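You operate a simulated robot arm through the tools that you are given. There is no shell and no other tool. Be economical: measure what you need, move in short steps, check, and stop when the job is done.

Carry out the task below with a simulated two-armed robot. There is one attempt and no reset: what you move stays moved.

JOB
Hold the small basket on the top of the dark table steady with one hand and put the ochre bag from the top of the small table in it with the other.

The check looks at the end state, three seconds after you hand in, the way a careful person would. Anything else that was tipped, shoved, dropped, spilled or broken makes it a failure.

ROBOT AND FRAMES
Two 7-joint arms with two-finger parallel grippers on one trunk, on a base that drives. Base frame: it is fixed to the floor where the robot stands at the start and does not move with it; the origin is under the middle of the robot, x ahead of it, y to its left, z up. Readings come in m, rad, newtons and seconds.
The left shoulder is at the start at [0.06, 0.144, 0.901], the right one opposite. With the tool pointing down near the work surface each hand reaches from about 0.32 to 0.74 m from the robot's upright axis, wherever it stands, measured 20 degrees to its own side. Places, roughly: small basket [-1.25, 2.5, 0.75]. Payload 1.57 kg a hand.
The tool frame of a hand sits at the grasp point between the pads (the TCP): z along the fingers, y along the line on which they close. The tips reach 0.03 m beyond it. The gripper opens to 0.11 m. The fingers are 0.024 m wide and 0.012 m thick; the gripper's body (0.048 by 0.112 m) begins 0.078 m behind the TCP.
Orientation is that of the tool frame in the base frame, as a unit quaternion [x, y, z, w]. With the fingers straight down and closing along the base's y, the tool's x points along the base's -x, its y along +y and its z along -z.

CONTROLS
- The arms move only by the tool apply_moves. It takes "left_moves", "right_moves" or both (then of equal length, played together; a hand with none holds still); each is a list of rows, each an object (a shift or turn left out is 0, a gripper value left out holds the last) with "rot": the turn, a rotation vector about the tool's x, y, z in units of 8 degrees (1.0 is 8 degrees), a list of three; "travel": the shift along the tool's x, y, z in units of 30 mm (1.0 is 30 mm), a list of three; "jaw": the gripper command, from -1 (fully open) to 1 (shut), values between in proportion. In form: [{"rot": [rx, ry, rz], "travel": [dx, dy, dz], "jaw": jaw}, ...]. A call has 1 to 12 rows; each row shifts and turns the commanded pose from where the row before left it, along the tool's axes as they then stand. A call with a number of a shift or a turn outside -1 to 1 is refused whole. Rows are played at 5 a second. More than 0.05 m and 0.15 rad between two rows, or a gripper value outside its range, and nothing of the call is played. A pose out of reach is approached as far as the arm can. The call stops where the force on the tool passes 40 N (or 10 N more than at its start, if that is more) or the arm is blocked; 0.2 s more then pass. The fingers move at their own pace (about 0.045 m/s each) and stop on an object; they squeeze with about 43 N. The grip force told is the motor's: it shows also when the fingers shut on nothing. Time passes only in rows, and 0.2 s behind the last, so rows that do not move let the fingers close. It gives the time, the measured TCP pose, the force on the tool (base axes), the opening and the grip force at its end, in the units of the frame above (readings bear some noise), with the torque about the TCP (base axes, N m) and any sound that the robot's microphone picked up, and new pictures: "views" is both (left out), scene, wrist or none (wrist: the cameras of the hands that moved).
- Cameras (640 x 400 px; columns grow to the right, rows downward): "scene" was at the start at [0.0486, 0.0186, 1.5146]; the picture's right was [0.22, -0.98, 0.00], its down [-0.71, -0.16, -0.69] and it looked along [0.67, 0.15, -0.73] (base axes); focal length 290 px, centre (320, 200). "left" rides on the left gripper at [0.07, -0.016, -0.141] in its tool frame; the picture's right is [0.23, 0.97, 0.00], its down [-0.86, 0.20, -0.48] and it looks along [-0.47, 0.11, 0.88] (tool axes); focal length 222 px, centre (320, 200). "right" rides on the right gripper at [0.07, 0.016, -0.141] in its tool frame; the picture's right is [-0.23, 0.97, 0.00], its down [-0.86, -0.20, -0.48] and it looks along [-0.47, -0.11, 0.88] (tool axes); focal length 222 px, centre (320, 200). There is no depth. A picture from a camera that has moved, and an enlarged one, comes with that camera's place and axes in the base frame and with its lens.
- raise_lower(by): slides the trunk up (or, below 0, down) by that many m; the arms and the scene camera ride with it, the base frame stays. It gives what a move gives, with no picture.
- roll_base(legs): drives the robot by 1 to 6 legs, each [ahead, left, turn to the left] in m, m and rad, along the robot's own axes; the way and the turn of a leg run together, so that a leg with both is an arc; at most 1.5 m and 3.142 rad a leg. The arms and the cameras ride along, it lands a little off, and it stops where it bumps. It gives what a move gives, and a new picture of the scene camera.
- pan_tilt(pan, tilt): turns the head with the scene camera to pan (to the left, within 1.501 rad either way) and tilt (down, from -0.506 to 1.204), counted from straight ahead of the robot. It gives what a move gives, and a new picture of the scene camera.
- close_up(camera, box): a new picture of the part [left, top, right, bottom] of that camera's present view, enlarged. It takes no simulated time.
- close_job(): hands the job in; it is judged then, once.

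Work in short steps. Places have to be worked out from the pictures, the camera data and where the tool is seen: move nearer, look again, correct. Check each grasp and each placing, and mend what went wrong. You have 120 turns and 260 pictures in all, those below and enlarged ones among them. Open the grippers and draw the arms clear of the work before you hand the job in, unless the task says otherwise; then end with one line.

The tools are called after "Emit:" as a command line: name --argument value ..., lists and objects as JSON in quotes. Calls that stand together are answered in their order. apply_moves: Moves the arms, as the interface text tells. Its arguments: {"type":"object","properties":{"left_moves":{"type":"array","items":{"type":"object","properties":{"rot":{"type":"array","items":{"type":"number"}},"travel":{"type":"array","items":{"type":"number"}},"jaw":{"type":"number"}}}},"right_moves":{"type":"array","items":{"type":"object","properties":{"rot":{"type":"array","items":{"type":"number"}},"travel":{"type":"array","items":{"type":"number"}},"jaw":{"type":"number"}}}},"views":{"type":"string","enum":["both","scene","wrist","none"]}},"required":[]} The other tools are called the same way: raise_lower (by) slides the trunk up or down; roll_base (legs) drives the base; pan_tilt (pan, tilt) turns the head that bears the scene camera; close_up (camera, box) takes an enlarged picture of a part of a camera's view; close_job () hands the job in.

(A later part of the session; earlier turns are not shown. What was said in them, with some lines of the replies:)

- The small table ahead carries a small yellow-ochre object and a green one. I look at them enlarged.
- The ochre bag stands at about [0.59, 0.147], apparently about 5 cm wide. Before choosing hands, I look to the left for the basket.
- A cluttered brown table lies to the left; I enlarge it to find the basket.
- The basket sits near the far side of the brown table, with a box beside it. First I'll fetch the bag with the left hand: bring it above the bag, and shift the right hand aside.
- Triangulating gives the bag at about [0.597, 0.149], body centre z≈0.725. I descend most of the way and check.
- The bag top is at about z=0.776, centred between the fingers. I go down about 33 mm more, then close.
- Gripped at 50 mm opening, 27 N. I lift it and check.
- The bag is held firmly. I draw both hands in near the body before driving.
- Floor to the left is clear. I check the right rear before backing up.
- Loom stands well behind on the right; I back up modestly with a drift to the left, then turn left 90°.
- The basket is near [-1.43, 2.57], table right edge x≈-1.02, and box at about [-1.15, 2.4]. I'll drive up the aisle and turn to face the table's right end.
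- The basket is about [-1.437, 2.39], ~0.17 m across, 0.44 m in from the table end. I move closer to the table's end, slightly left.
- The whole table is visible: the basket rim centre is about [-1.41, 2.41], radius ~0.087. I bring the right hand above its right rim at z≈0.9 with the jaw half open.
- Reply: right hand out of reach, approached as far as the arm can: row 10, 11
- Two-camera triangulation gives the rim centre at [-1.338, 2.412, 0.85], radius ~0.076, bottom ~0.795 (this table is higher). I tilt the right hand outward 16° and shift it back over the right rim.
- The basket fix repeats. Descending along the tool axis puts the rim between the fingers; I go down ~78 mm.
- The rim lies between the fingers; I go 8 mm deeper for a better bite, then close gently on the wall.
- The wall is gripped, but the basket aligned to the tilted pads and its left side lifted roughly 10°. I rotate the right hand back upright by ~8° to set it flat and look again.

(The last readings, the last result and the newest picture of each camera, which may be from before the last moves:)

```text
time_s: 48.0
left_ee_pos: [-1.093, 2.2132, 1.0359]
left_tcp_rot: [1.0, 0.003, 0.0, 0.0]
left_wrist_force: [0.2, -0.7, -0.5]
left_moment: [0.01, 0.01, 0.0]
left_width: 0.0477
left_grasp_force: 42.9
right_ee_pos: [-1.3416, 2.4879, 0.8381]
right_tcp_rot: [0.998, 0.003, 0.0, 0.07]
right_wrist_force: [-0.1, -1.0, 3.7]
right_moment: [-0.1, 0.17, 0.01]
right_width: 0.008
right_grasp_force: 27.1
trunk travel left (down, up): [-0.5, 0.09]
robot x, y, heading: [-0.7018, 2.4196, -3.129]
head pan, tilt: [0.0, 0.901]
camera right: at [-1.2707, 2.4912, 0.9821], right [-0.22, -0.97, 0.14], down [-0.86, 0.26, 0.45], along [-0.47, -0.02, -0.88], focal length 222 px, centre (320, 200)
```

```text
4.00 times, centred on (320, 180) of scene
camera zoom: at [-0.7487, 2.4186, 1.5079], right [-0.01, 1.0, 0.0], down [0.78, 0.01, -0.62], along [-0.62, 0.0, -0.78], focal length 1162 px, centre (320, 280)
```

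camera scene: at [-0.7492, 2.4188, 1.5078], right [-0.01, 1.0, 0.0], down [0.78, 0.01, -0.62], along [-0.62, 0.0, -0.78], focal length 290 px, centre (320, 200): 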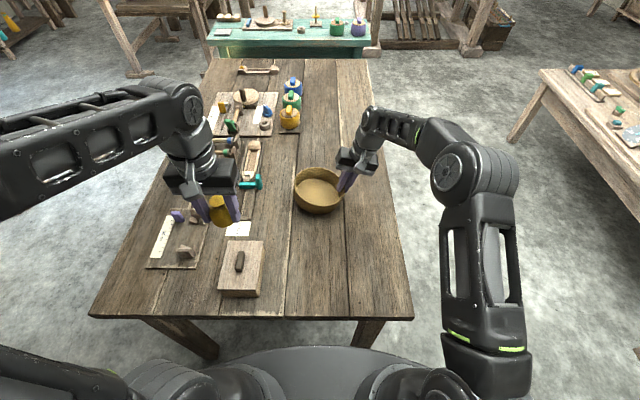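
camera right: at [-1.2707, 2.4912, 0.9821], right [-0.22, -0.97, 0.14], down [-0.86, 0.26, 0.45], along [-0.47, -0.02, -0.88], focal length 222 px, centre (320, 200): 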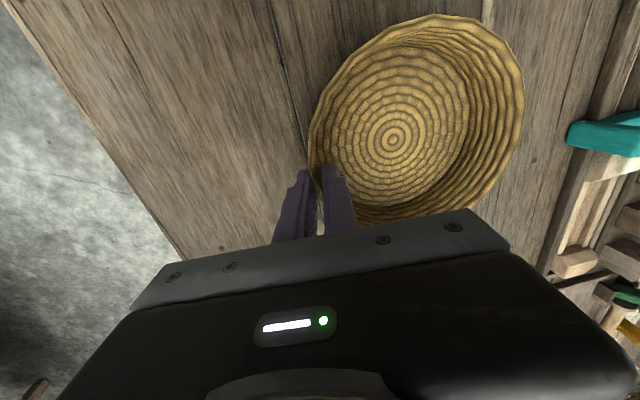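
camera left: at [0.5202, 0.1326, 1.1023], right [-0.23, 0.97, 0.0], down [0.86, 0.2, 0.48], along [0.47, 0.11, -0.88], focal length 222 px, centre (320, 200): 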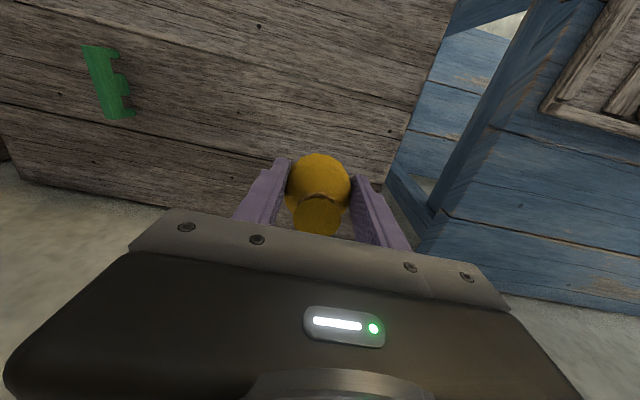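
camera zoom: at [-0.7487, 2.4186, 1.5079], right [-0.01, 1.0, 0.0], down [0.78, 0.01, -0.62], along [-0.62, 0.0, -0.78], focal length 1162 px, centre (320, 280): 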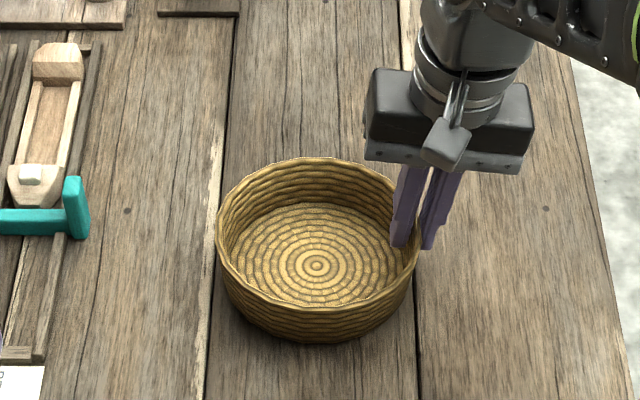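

Nearly level now; I take out the last ~3° with the right hand, while turning the left hand 90° about its axis in place so both grippers will fit side by side.

Emit:
apply_moves --right_moves '[{"rot": [0.36, 0, 0]}, {}, {}, {}, {}, {}, {}, {}, {}, {}, {}, {}]' --left_moves '[{"rot": [0, 0, 0.94]}, {"rot": [0, 0, 0.94]}, {"rot": [0, 0, 0.94]}, {"rot": [0, 0, 0.94]}, {"rot": [0, 0, 0.94]}, {"rot": [0, 0, 0.94]}, {"rot": [0, 0, 0.94]}, {"rot": [0, 0, 0.94]}, {"rot": [0, 0, 0.94]}, {"rot": [0, 0, 0.94]}, {"rot": [0, 0, 0.94]}, {"rot": [0, 0, 0.9]}]' --views "both"

Emit:
close_up --camera "scene" --box '[240, 130, 400, 230]'

```text
time_s: 50.6
left_ee_pos: [-1.0922, 2.2124, 1.036]
left_tcp_rot: [0.708, -0.706, -0.001, 0.0]
left_wrist_force: [0.4, 0.3, -1.4]
left_moment: [0.01, -0.02, 0.03]
left_width: 0.0474
left_grasp_force: 43.0
right_ee_pos: [-1.3393, 2.4862, 0.839]
right_tcp_rot: [0.999, 0.003, 0.001, 0.044]
right_wrist_force: [-1.4, -2.0, 12.2]
right_moment: [-0.5, 0.06, -0.01]
right_width: 0.008
right_grasp_force: 26.8
trunk travel left (down, up): [-0.5, 0.09]
robot x, y, heading: [-0.7034, 2.4199, -3.139]
head pan, tilt: [0.0, 0.901]
camera scene: at [-0.748, 2.4185, 1.5079], right [-0.01, 1.0, 0.0], down [0.78, 0.01, -0.62], along [-0.62, 0.0, -0.78], focal length 290 px, centre (320, 200)
camera right: at [-1.2698, 2.4844, 0.9819], right [-0.22, -0.97, 0.09], down [-0.86, 0.24, 0.46], along [-0.47, 0.03, -0.88], focal length 222 px, centre (320, 200)
camera left: at [-1.0769, 2.1433, 1.1773], right [-0.97, -0.23, 0.0], down [-0.2, 0.85, 0.48], along [-0.11, 0.47, -0.88], focal length 222 px, centre (320, 200)
```

scene: 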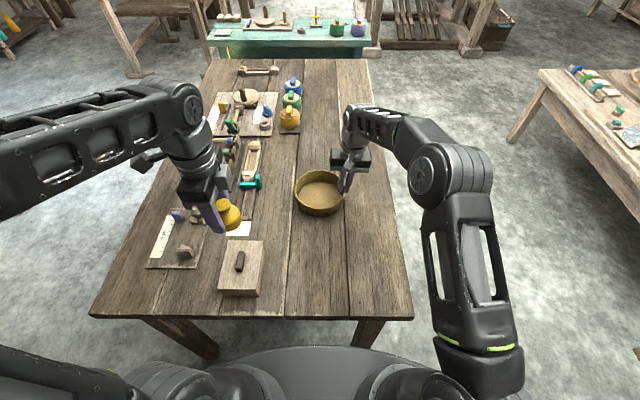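
right: 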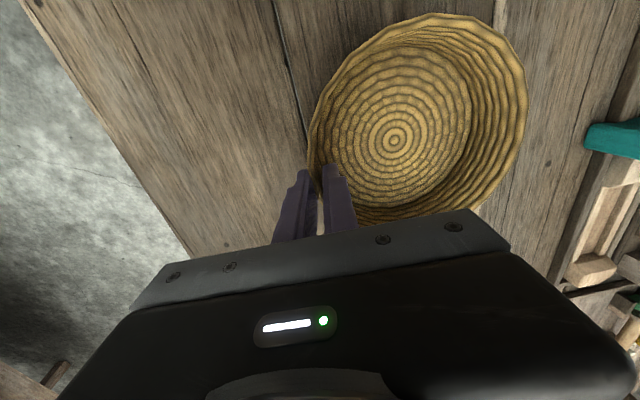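
left: 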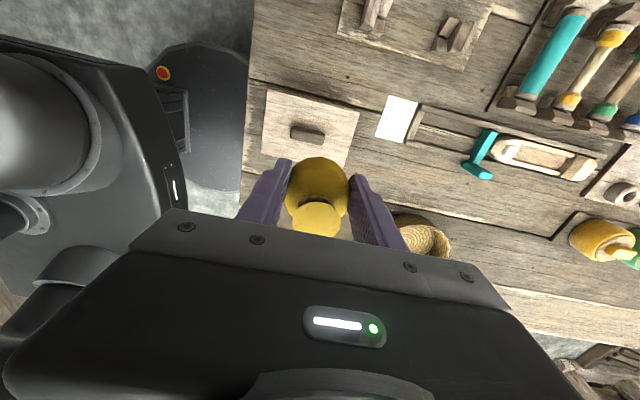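

```text
4.00 times, centred on (320, 180) of scene
camera zoom: at [-0.748, 2.4185, 1.5079], right [-0.01, 1.0, 0.0], down [0.78, 0.01, -0.62], along [-0.62, 0.0, -0.78], focal length 1162 px, centre (320, 280)
```

zoom: 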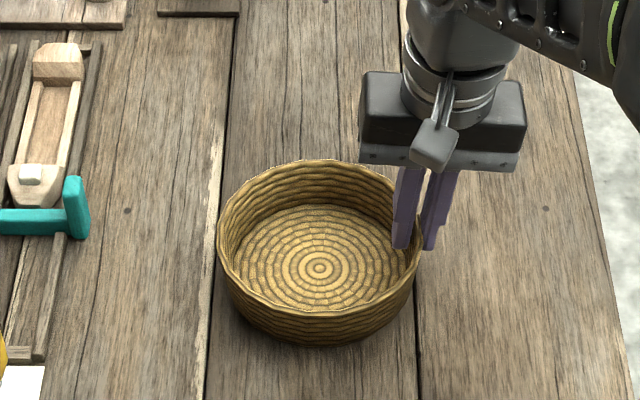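

Basket sits flat (12 N of light pressing), centre [-1.323, 2.417]. I bring the bag over it, slightly left of centre, at z≈0.95.

Emit:
apply_moves --left_moves '[{"travel": [-0.66, 0.863, 0.32]}, {"travel": [-0.66, 0.863, 0.32]}, {"travel": [-0.66, 0.863, 0.32]}, {"travel": [-0.66, 0.863, 0.32]}, {"travel": [-0.66, 0.863, 0.32]}, {"travel": [-0.66, 0.863, 0.32]}, {"travel": [-0.66, 0.863, 0.32]}, {"travel": [-0.66, 0.863, 0.32]}, {"travel": [-0.66, 0.863, 0.32]}]' --views "both"

Emit:
close_up --camera "scene" --box '[240, 110, 400, 210]'

```text
time_s: 52.6
left_ee_pos: [-1.3271, 2.3893, 0.9489]
left_tcp_rot: [0.71, -0.704, 0.0, -0.001]
left_wrist_force: [0.4, 0.0, -1.4]
left_moment: [-0.03, 0.01, -0.01]
left_width: 0.047
left_grasp_force: 42.9
right_ee_pos: [-1.3404, 2.4872, 0.839]
right_tcp_rot: [0.999, 0.003, -0.001, 0.045]
right_wrist_force: [0.0, 1.2, 10.3]
right_moment: [-0.46, -0.57, 0.02]
right_width: 0.0081
right_grasp_force: 27.0
trunk travel left (down, up): [-0.5, 0.09]
robot x, y, heading: [-0.7029, 2.4186, -3.136]
head pan, tilt: [0.0, 0.901]
camera scene: at [-0.7478, 2.4191, 1.5079], right [-0.01, 1.0, 0.0], down [0.78, 0.01, -0.62], along [-0.62, 0.0, -0.78], focal length 290 px, centre (320, 200)
camera left: at [-1.3117, 2.3195, 1.0911], right [-0.97, -0.24, 0.0], down [-0.21, 0.85, 0.48], along [-0.11, 0.46, -0.88], focal length 222 px, centre (320, 200)
```

scene: 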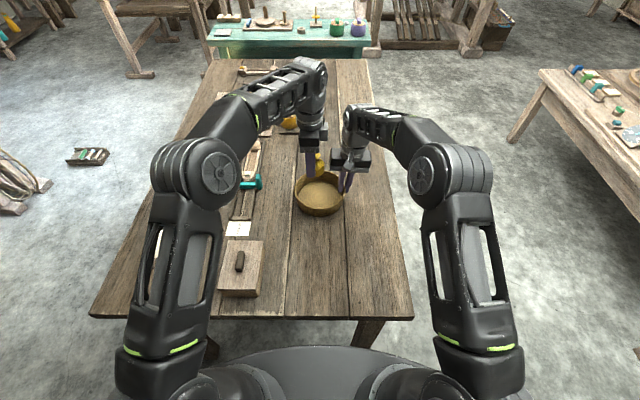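
left: 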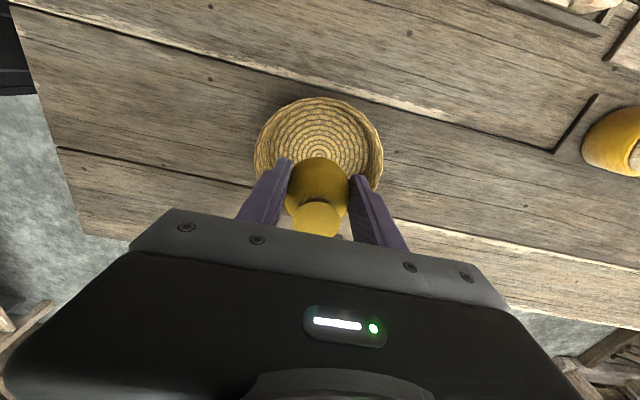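

```text
4.00 times, centred on (320, 160) of scene
camera zoom: at [-0.7478, 2.4191, 1.5079], right [-0.01, 1.0, 0.0], down [0.78, 0.01, -0.62], along [-0.62, 0.0, -0.78], focal length 1162 px, centre (320, 360)
```

zoom: 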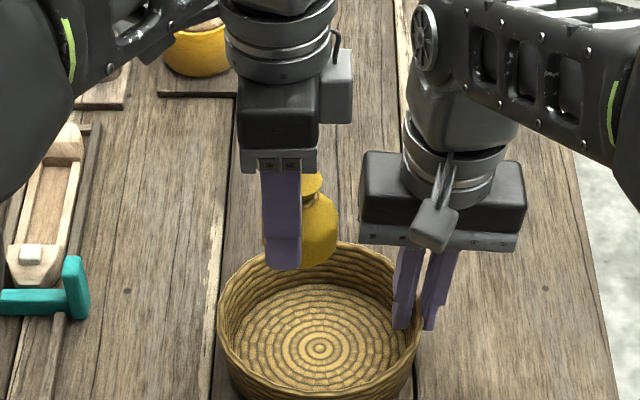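

The bag sits ~15 mm right of the fingers' axis; a part of the left wrist would come close to the right gripper. I lean the left hand 12° outward, then descend partway vertically.

Emit:
apply_moves --left_moves '[{"rot": [0, -0.75, 0], "travel": [0.1, 0, 0]}, {"rot": [0, -0.75, 0]}, {"travel": [0.125, 0, 0.587]}, {"travel": [0.125, 0, 0.587]}, {"travel": [0.104, 0, 0.49]}]' --views "both"

Emit:
close_up --camera "scene" --box '[240, 110, 400, 210]'

Emit:
close_up --camera "right" --box '[0, 0, 640, 400]'

```text
time_s: 53.8
left_ee_pos: [-1.326, 2.3852, 0.8976]
left_tcp_rot: [0.706, -0.7, -0.075, -0.073]
left_wrist_force: [-0.4, 0.3, -0.4]
left_moment: [0.0, 0.0, 0.01]
left_width: 0.0472
left_grasp_force: 43.1
right_ee_pos: [-1.3395, 2.488, 0.8392]
right_tcp_rot: [0.999, 0.003, 0.0, 0.045]
right_wrist_force: [1.1, 0.6, 10.7]
right_moment: [-0.46, -0.06, -0.05]
right_width: 0.0079
right_grasp_force: 26.9
trunk travel left (down, up): [-0.5, 0.09]
robot x, y, heading: [-0.6981, 2.4191, -3.129]
head pan, tilt: [0.0, 0.901]
camera scene: at [-0.7481, 2.4189, 1.5079], right [-0.01, 1.0, 0.0], down [0.78, 0.01, -0.62], along [-0.62, 0.0, -0.78], focal length 290 px, centre (320, 200)
camera left: at [-1.3114, 2.2884, 1.0222], right [-0.97, -0.23, -0.05], down [-0.21, 0.74, 0.65], along [-0.11, 0.64, -0.76], focal length 222 px, centre (320, 200)
```

scene: 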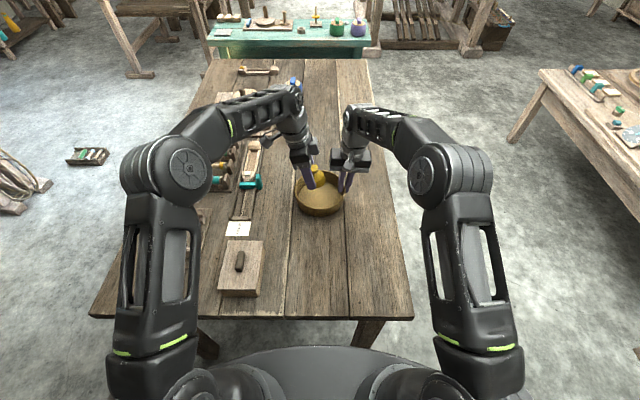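
left: 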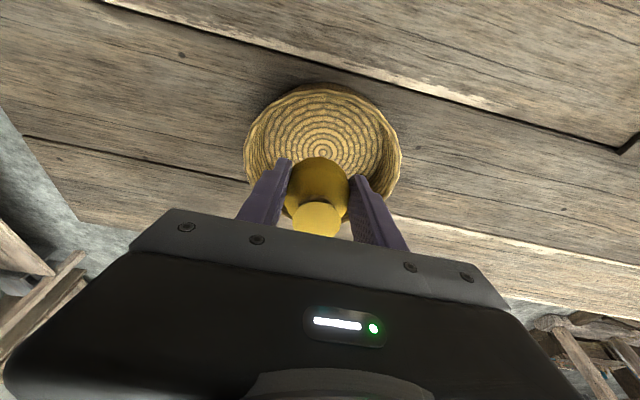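

```text
4.00 times, centred on (320, 160) of scene
camera zoom: at [-0.7481, 2.4189, 1.5079], right [-0.01, 1.0, 0.0], down [0.78, 0.01, -0.62], along [-0.62, 0.0, -0.78], focal length 1162 px, centre (320, 360)
```

zoom: 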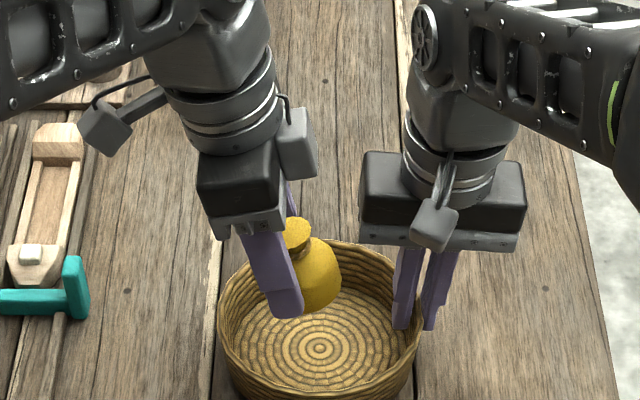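

```text
1.00 times, centred on (320, 200) of right
camera zoom: at [-1.2699, 2.4846, 0.9818], right [-0.22, -0.97, 0.09], down [-0.86, 0.24, 0.46], along [-0.47, 0.03, -0.88], focal length 222 px, centre (320, 200)
```

zoom: 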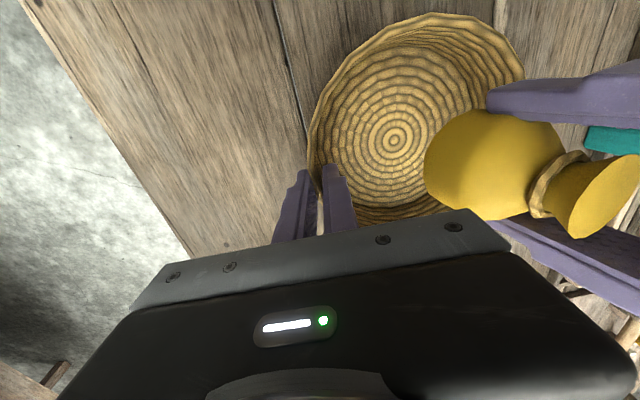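

Good clearance, and the bag is centred over the basket. I lower the remaining ~42 mm.

Emit:
apply_moves --left_moves '[{"travel": [0.1, 0, 0.47]}, {"travel": [0.1, 0, 0.47]}, {"travel": [0.09, 0, 0.42]}]' --views "wrist"

Emit:
close_up --camera "scene" --box '[240, 110, 400, 210]'

Emit:
close_up --camera "right" --box '[0, 0, 640, 400]'

```text
time_s: 54.6
left_ee_pos: [-1.3276, 2.3862, 0.8557]
left_tcp_rot: [0.707, -0.7, -0.075, -0.073]
left_wrist_force: [-0.2, 0.0, 0.1]
left_moment: [0.0, -0.01, -0.01]
left_width: 0.0471
left_grasp_force: 43.0
right_ee_pos: [-1.3397, 2.4886, 0.839]
right_tcp_rot: [0.999, 0.004, 0.0, 0.044]
right_wrist_force: [0.0, 1.1, 8.9]
right_moment: [-0.45, -0.1, -0.07]
right_width: 0.0079
right_grasp_force: 27.1
trunk travel left (down, up): [-0.5, 0.09]
robot x, y, heading: [-0.702, 2.4148, -3.133]
head pan, tilt: [0.0, 0.901]
camera left: at [-1.3111, 2.2889, 0.9798], right [-0.97, -0.23, -0.05], down [-0.21, 0.74, 0.65], along [-0.11, 0.64, -0.76], focal length 222 px, centre (320, 200)
```

left: 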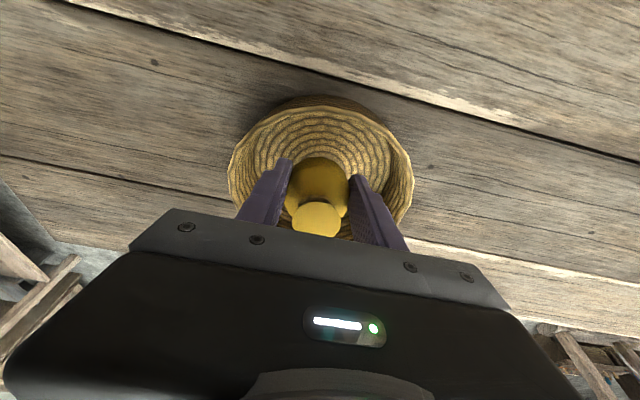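

```text
4.00 times, centred on (320, 160) of scene
camera zoom: at [-0.7482, 2.4189, 1.5079], right [-0.01, 1.0, 0.0], down [0.78, 0.01, -0.62], along [-0.62, 0.0, -0.78], focal length 1162 px, centre (320, 360)
```

zoom: 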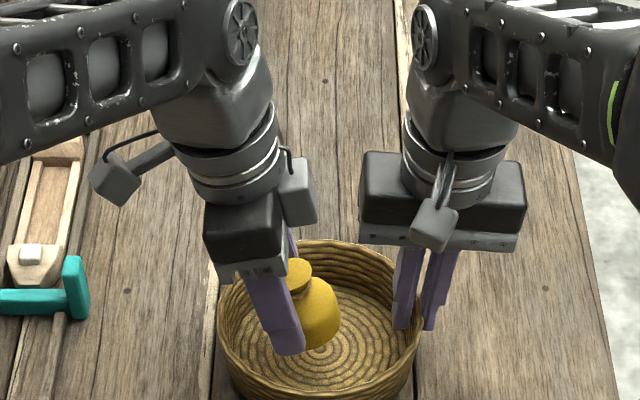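

```text
1.00 times, centred on (320, 200) of right
camera zoom: at [-1.27, 2.4846, 0.9817], right [-0.22, -0.97, 0.09], down [-0.86, 0.24, 0.46], along [-0.47, 0.03, -0.88], focal length 222 px, centre (320, 200)
```

zoom: 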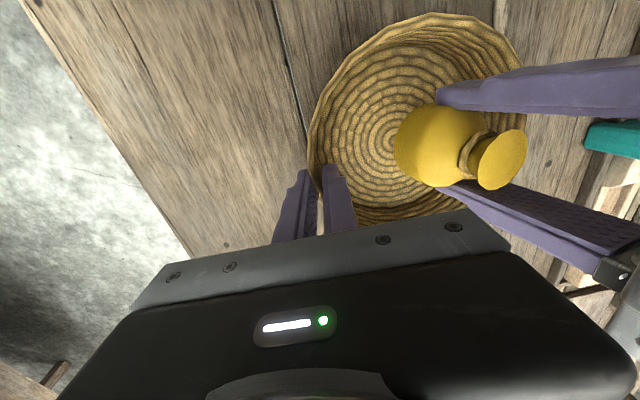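

The bag is down inside the basket with no contact yet. I lower another ~12 mm in small steps, watching the force.

Emit:
apply_moves --left_moves '[{"travel": [0.042, 0, 0.2]}, {"travel": [0.042, 0, 0.2]}]' --views "none"

```text
time_s: 55.2
left_ee_pos: [-1.3268, 2.3864, 0.845]
left_tcp_rot: [0.706, -0.7, -0.074, -0.074]
left_wrist_force: [-0.2, -0.1, 0.1]
left_moment: [-0.02, 0.0, -0.03]
left_width: 0.0473
left_grasp_force: 43.0
right_ee_pos: [-1.3398, 2.4875, 0.8397]
right_tcp_rot: [0.999, 0.003, 0.001, 0.044]
right_wrist_force: [0.6, 1.0, 9.5]
right_moment: [-0.47, -0.07, -0.07]
right_width: 0.008
right_grasp_force: 27.2
trunk travel left (down, up): [-0.5, 0.09]
robot x, y, heading: [-0.7047, 2.4197, -3.136]
head pan, tilt: [0.0, 0.901]
```

Still no contact; a further ~8 mm down.

Emit:
apply_moves --left_moves '[{"travel": [0.03, 0, 0.14]}, {"travel": [0.03, 0, 0.14]}]' --views "wrist"

Emit:
close_up --camera "scene" --box '[240, 110, 400, 210]'

```text
time_s: 55.8
left_ee_pos: [-1.3278, 2.3854, 0.8359]
left_tcp_rot: [0.707, -0.7, -0.074, -0.073]
left_wrist_force: [0.1, -0.1, -1.0]
left_moment: [-0.03, 0.01, -0.06]
left_width: 0.0471
left_grasp_force: 43.0
right_ee_pos: [-1.3406, 2.4875, 0.8387]
right_tcp_rot: [0.999, 0.003, 0.001, 0.044]
right_wrist_force: [0.7, 0.5, 8.5]
right_moment: [-0.42, -0.08, -0.08]
right_width: 0.0078
right_grasp_force: 26.7
trunk travel left (down, up): [-0.5, 0.09]
robot x, y, heading: [-0.7049, 2.418, -3.142]
head pan, tilt: [0.0, 0.901]
camera left: at [-1.3114, 2.2887, 0.9598], right [-0.97, -0.23, -0.05], down [-0.21, 0.74, 0.65], along [-0.11, 0.64, -0.76], focal length 222 px, centre (320, 200)
```

left: 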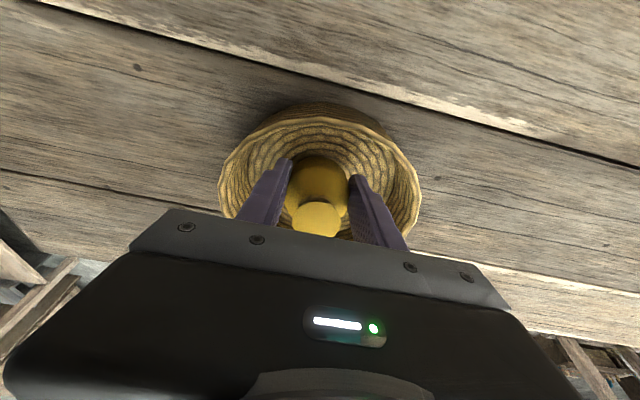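

```text
4.00 times, centred on (320, 160) of scene
camera zoom: at [-0.7483, 2.4189, 1.5078], right [-0.01, 1.0, 0.0], down [0.78, 0.01, -0.62], along [-0.62, 0.0, -0.78], focal length 1162 px, centre (320, 360)
```

zoom: 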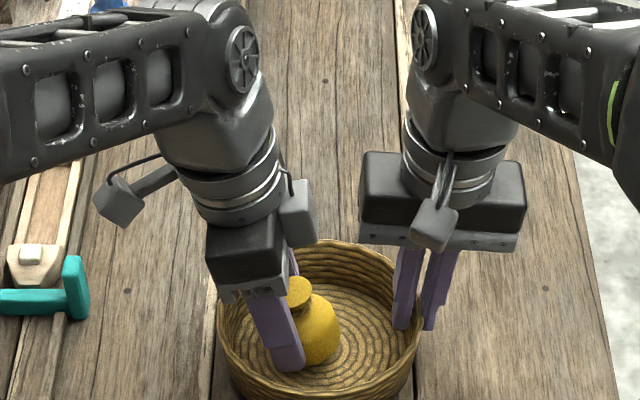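

The bag is just above the basket floor. I open the left jaw moderately to release it.

Emit:
apply_moves --left_moves '[{"jaw": -0.2}, {"jaw": -0.4}, {}, {}]' --views "wrist"

Emit:
close_up --camera "right" --box '[0, 0, 640, 400]'

Emit:
close_up --camera "scene" --box '[240, 110, 400, 210]'

```text
time_s: 56.8
left_ee_pos: [-1.3278, 2.3866, 0.8366]
left_tcp_rot: [0.707, -0.7, -0.075, -0.073]
left_wrist_force: [-0.8, 0.9, 0.8]
left_moment: [0.03, -0.01, 0.0]
left_width: 0.0772
left_grasp_force: 0.0
right_ee_pos: [-1.3403, 2.4885, 0.8383]
right_tcp_rot: [0.999, 0.004, 0.0, 0.044]
right_wrist_force: [0.7, 0.2, 8.5]
right_moment: [-0.42, -0.03, -0.07]
right_width: 0.0081
right_grasp_force: 27.0
trunk travel left (down, up): [-0.5, 0.09]
robot x, y, heading: [-0.7039, 2.4186, -3.134]
head pan, tilt: [0.0, 0.901]
camera left: at [-1.3114, 2.2887, 0.9601], right [-0.97, -0.23, -0.05], down [-0.21, 0.74, 0.65], along [-0.11, 0.64, -0.76], focal length 222 px, centre (320, 200)
```

left: 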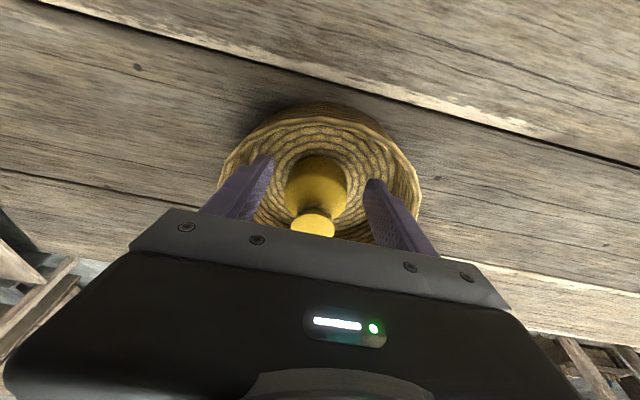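

```text
1.00 times, centred on (320, 200) of right
camera zoom: at [-1.27, 2.4845, 0.9817], right [-0.22, -0.97, 0.09], down [-0.86, 0.24, 0.46], along [-0.47, 0.03, -0.88], focal length 222 px, centre (320, 200)
```

zoom: 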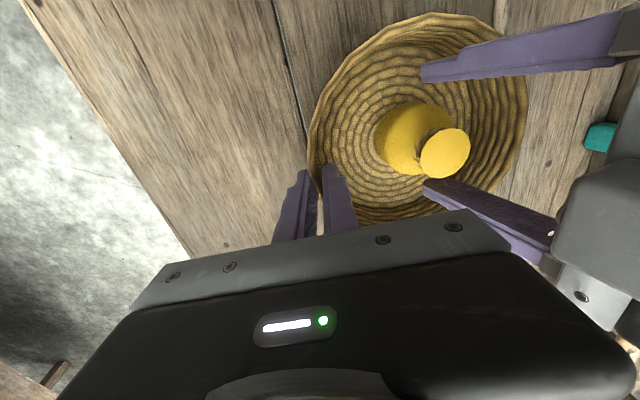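

```text
4.00 times, centred on (320, 160) of scene
camera zoom: at [-0.7483, 2.4188, 1.5078], right [-0.01, 1.0, 0.0], down [0.78, 0.01, -0.62], along [-0.62, 0.0, -0.78], focal length 1162 px, centre (320, 360)
```

zoom: 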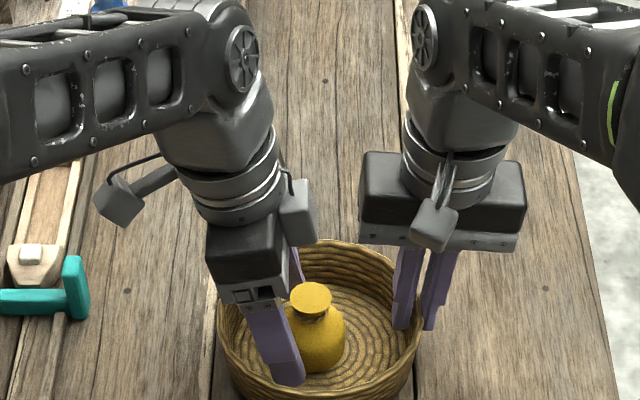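

The bag stands upright in the basket, free of the fingers. I withdraw the left hand up along its axis while the right still holds.

Emit:
apply_moves --left_moves '[{"travel": [0, 0, -0.7]}, {"travel": [0, 0, -1]}, {"travel": [0, 0, -1]}, {"travel": [0, 0, -1]}, {"travel": [0, 0, -1]}, {"travel": [0.6, -0.8, 0]}, {"travel": [0.6, -0.8, 0]}, {"travel": [0.6, -0.8, 0]}, {"travel": [0.6, -0.8, 0]}, {"travel": [0.6, -0.8, 0]}]' --views "scene"

Emit:
close_up --camera "scene" --box '[240, 130, 400, 230]'

```text
time_s: 59.0
left_ee_pos: [-1.2057, 2.269, 0.9534]
left_tcp_rot: [0.706, -0.7, -0.075, -0.074]
left_wrist_force: [0.9, -0.4, -0.7]
left_moment: [-0.01, 0.0, 0.02]
left_width: 0.0768
left_grasp_force: 0.1
right_ee_pos: [-1.34, 2.4878, 0.839]
right_tcp_rot: [0.999, 0.004, 0.0, 0.044]
right_wrist_force: [0.8, 1.0, 8.0]
right_moment: [-0.51, 0.2, -0.08]
right_width: 0.0077
right_grasp_force: 27.4
trunk travel left (down, up): [-0.5, 0.09]
robot x, y, heading: [-0.7025, 2.415, -3.132]
head pan, tilt: [0.0, 0.901]
camera scene: at [-0.7483, 2.4187, 1.5078], right [-0.01, 1.0, 0.0], down [0.78, 0.01, -0.62], along [-0.62, 0.0, -0.78], focal length 290 px, centre (320, 200)
```

scene: 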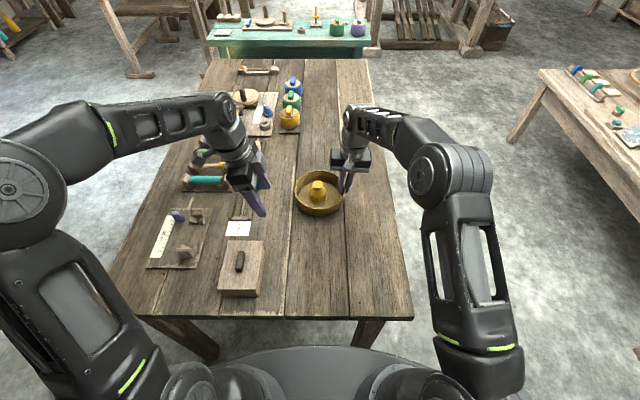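

```text
4.00 times, centred on (320, 180) of scene
camera zoom: at [-0.7483, 2.4187, 1.5078], right [-0.01, 1.0, 0.0], down [0.78, 0.01, -0.62], along [-0.62, 0.0, -0.78], focal length 1162 px, centre (320, 280)
```

zoom: 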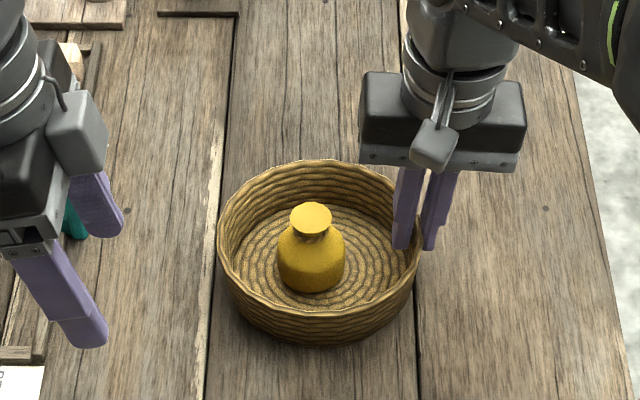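

Bag stands in the basket. I open the right fingers a little off the wall.

Emit:
apply_moves --right_moves '[{"jaw": 0.7}, {"jaw": 0.4}, {"jaw": 0.2}, {}, {}]' --views "wrist"

Emit:
close_up --camera "scene" --box '[240, 130, 400, 230]'

```text
time_s: 60.2
left_ee_pos: [-1.2067, 2.2696, 0.954]
left_tcp_rot: [0.706, -0.701, -0.073, -0.074]
left_wrist_force: [0.7, -0.2, 0.0]
left_moment: [0.01, 0.01, 0.02]
left_width: 0.077
left_grasp_force: 0.0
right_ee_pos: [-1.3406, 2.4886, 0.8377]
right_tcp_rot: [0.999, 0.003, 0.001, 0.044]
right_wrist_force: [-0.6, 0.9, -0.1]
right_moment: [-0.01, -0.01, 0.0]
right_width: 0.0439
right_grasp_force: 0.0
trunk travel left (down, up): [-0.5, 0.09]
robot x, y, heading: [-0.7028, 2.4165, -3.135]
head pan, tilt: [0.0, 0.901]
camera right: at [-1.2705, 2.4845, 0.9813], right [-0.22, -0.97, 0.09], down [-0.86, 0.23, 0.46], along [-0.47, 0.03, -0.88], focal length 222 px, centre (320, 200)
```

right: 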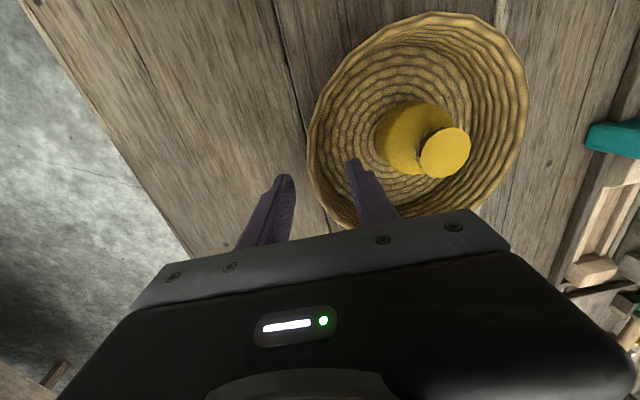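

```text
4.00 times, centred on (320, 180) of scene
camera zoom: at [-0.7491, 2.4188, 1.5078], right [-0.01, 1.0, 0.0], down [0.78, 0.01, -0.62], along [-0.62, 0.0, -0.78], focal length 1162 px, centre (320, 280)
```

zoom: 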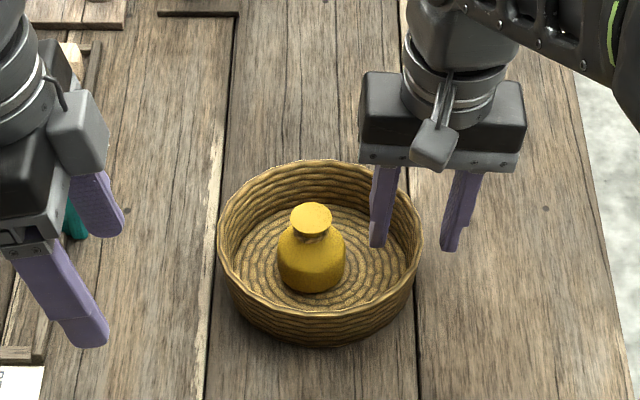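

Released without shifting the basket. I lift the right hand straight up, then draw it back to the right; the left hand also goes up and back.

Emit:
apply_moves --right_moves '[{"travel": [0, 0, -0.6]}, {"travel": [0, 0, -0.9]}, {"travel": [0, 0, -0.9]}, {"travel": [0, 0, -0.9]}, {"travel": [0.8, -0.6, -0.3]}, {"travel": [0.8, -0.6, -0.3]}, {"travel": [0.8, -0.6, -0.3]}, {"travel": [0.8, -0.6, -0.3]}, {"travel": [0.8, 0, -0.3]}, {"travel": [0.8, 0, -0.3], "jaw": -1}]' --left_moves '[{"travel": [0, 0, -0.6]}, {"travel": [0, 0, -0.6]}, {"travel": [0, 0, -0.6]}, {"travel": [0, 0, -0.6]}, {"travel": [0, -0.7, 0]}, {"travel": [0, -0.7, 0]}, {"travel": [0, -0.7, 0]}, {"travel": [0, -0.7, 0]}, {"travel": [0, -0.7, 0]}, {"travel": [0, 0, 0], "jaw": -1}]' --views "scene"

Emit:
close_up --camera "scene" --box '[220, 50, 460, 200]'

```text
time_s: 62.4
left_ee_pos: [-1.1007, 2.2542, 1.0248]
left_tcp_rot: [0.706, -0.7, -0.075, -0.073]
left_wrist_force: [-0.2, 0.1, 0.0]
left_moment: [0.01, -0.01, 0.0]
left_width: 0.1101
left_grasp_force: 0.0
right_ee_pos: [-1.1971, 2.576, 0.9843]
right_tcp_rot: [0.999, 0.004, 0.0, 0.044]
right_wrist_force: [0.4, 0.7, -0.7]
right_moment: [0.01, 0.03, -0.02]
right_width: 0.078
right_grasp_force: 0.2
trunk travel left (down, up): [-0.5, 0.09]
robot x, y, heading: [-0.6983, 2.4154, -3.134]
head pan, tilt: [0.0, 0.901]
camera scene: at [-0.7486, 2.419, 1.5078], right [-0.01, 1.0, 0.0], down [0.78, 0.01, -0.62], along [-0.62, 0.0, -0.78], focal length 290 px, centre (320, 200)
```

scene: 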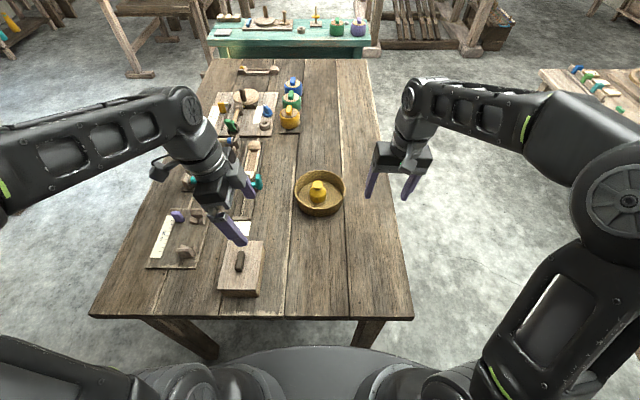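

```text
2.67 times, centred on (340, 125) of scene
camera zoom: at [-0.7486, 2.419, 1.5078], right [-0.01, 1.0, 0.0], down [0.78, 0.01, -0.62], along [-0.62, 0.0, -0.78], focal length 775 px, centre (267, 400)
```

zoom: 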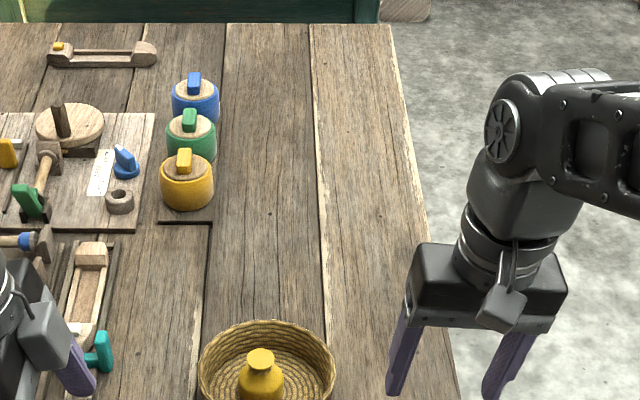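

Bag upright in the basket, everything else in place. I back the robot 0.25 m so the arms are well clear.

Emit:
roll_base --legs '[[-0.25, 0, 0]]'

```text
time_s: 64.2
left_ee_pos: [-0.853, 2.2566, 1.025]
left_tcp_rot: [0.708, -0.699, -0.075, -0.073]
left_wrist_force: [-0.6, -0.1, 0.7]
left_moment: [0.02, -0.01, 0.0]
left_width: 0.1101
left_grasp_force: 0.1
right_ee_pos: [-0.9483, 2.5762, 0.9837]
right_tcp_rot: [0.999, 0.006, 0.001, 0.045]
right_wrist_force: [0.6, -0.1, 0.2]
right_moment: [0.03, 0.06, -0.03]
right_width: 0.11
right_grasp_force: 0.1
trunk travel left (down, up): [-0.5, 0.09]
robot x, y, heading: [-0.4564, 2.4195, -3.133]
head pan, tilt: [0.0, 0.901]
camera scene: at [-0.4998, 2.4209, 1.5079], right [-0.01, 1.0, 0.0], down [0.78, 0.01, -0.62], along [-0.62, -0.01, -0.78], focal length 290 px, centre (320, 200)
```

scene: 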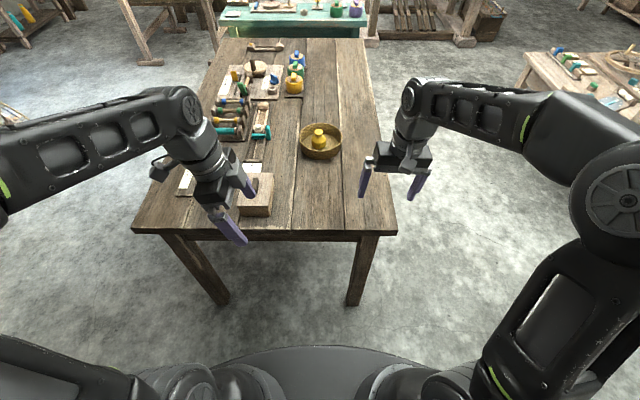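

All is clear and at rest; I hand the job in.

Emit:
close_job

```text
The job is handed in.
```

The ochre bag is standing upright in the small basket on the dark table. The right hand held the basket steady while the left put the bag in. Both grippers are open and clear, and nothing else on the tables looked disturbed. The basket ended about 2 to 3 cm from where it started, because it tilted and shifted slightly when first gripped and then had to be set flat.
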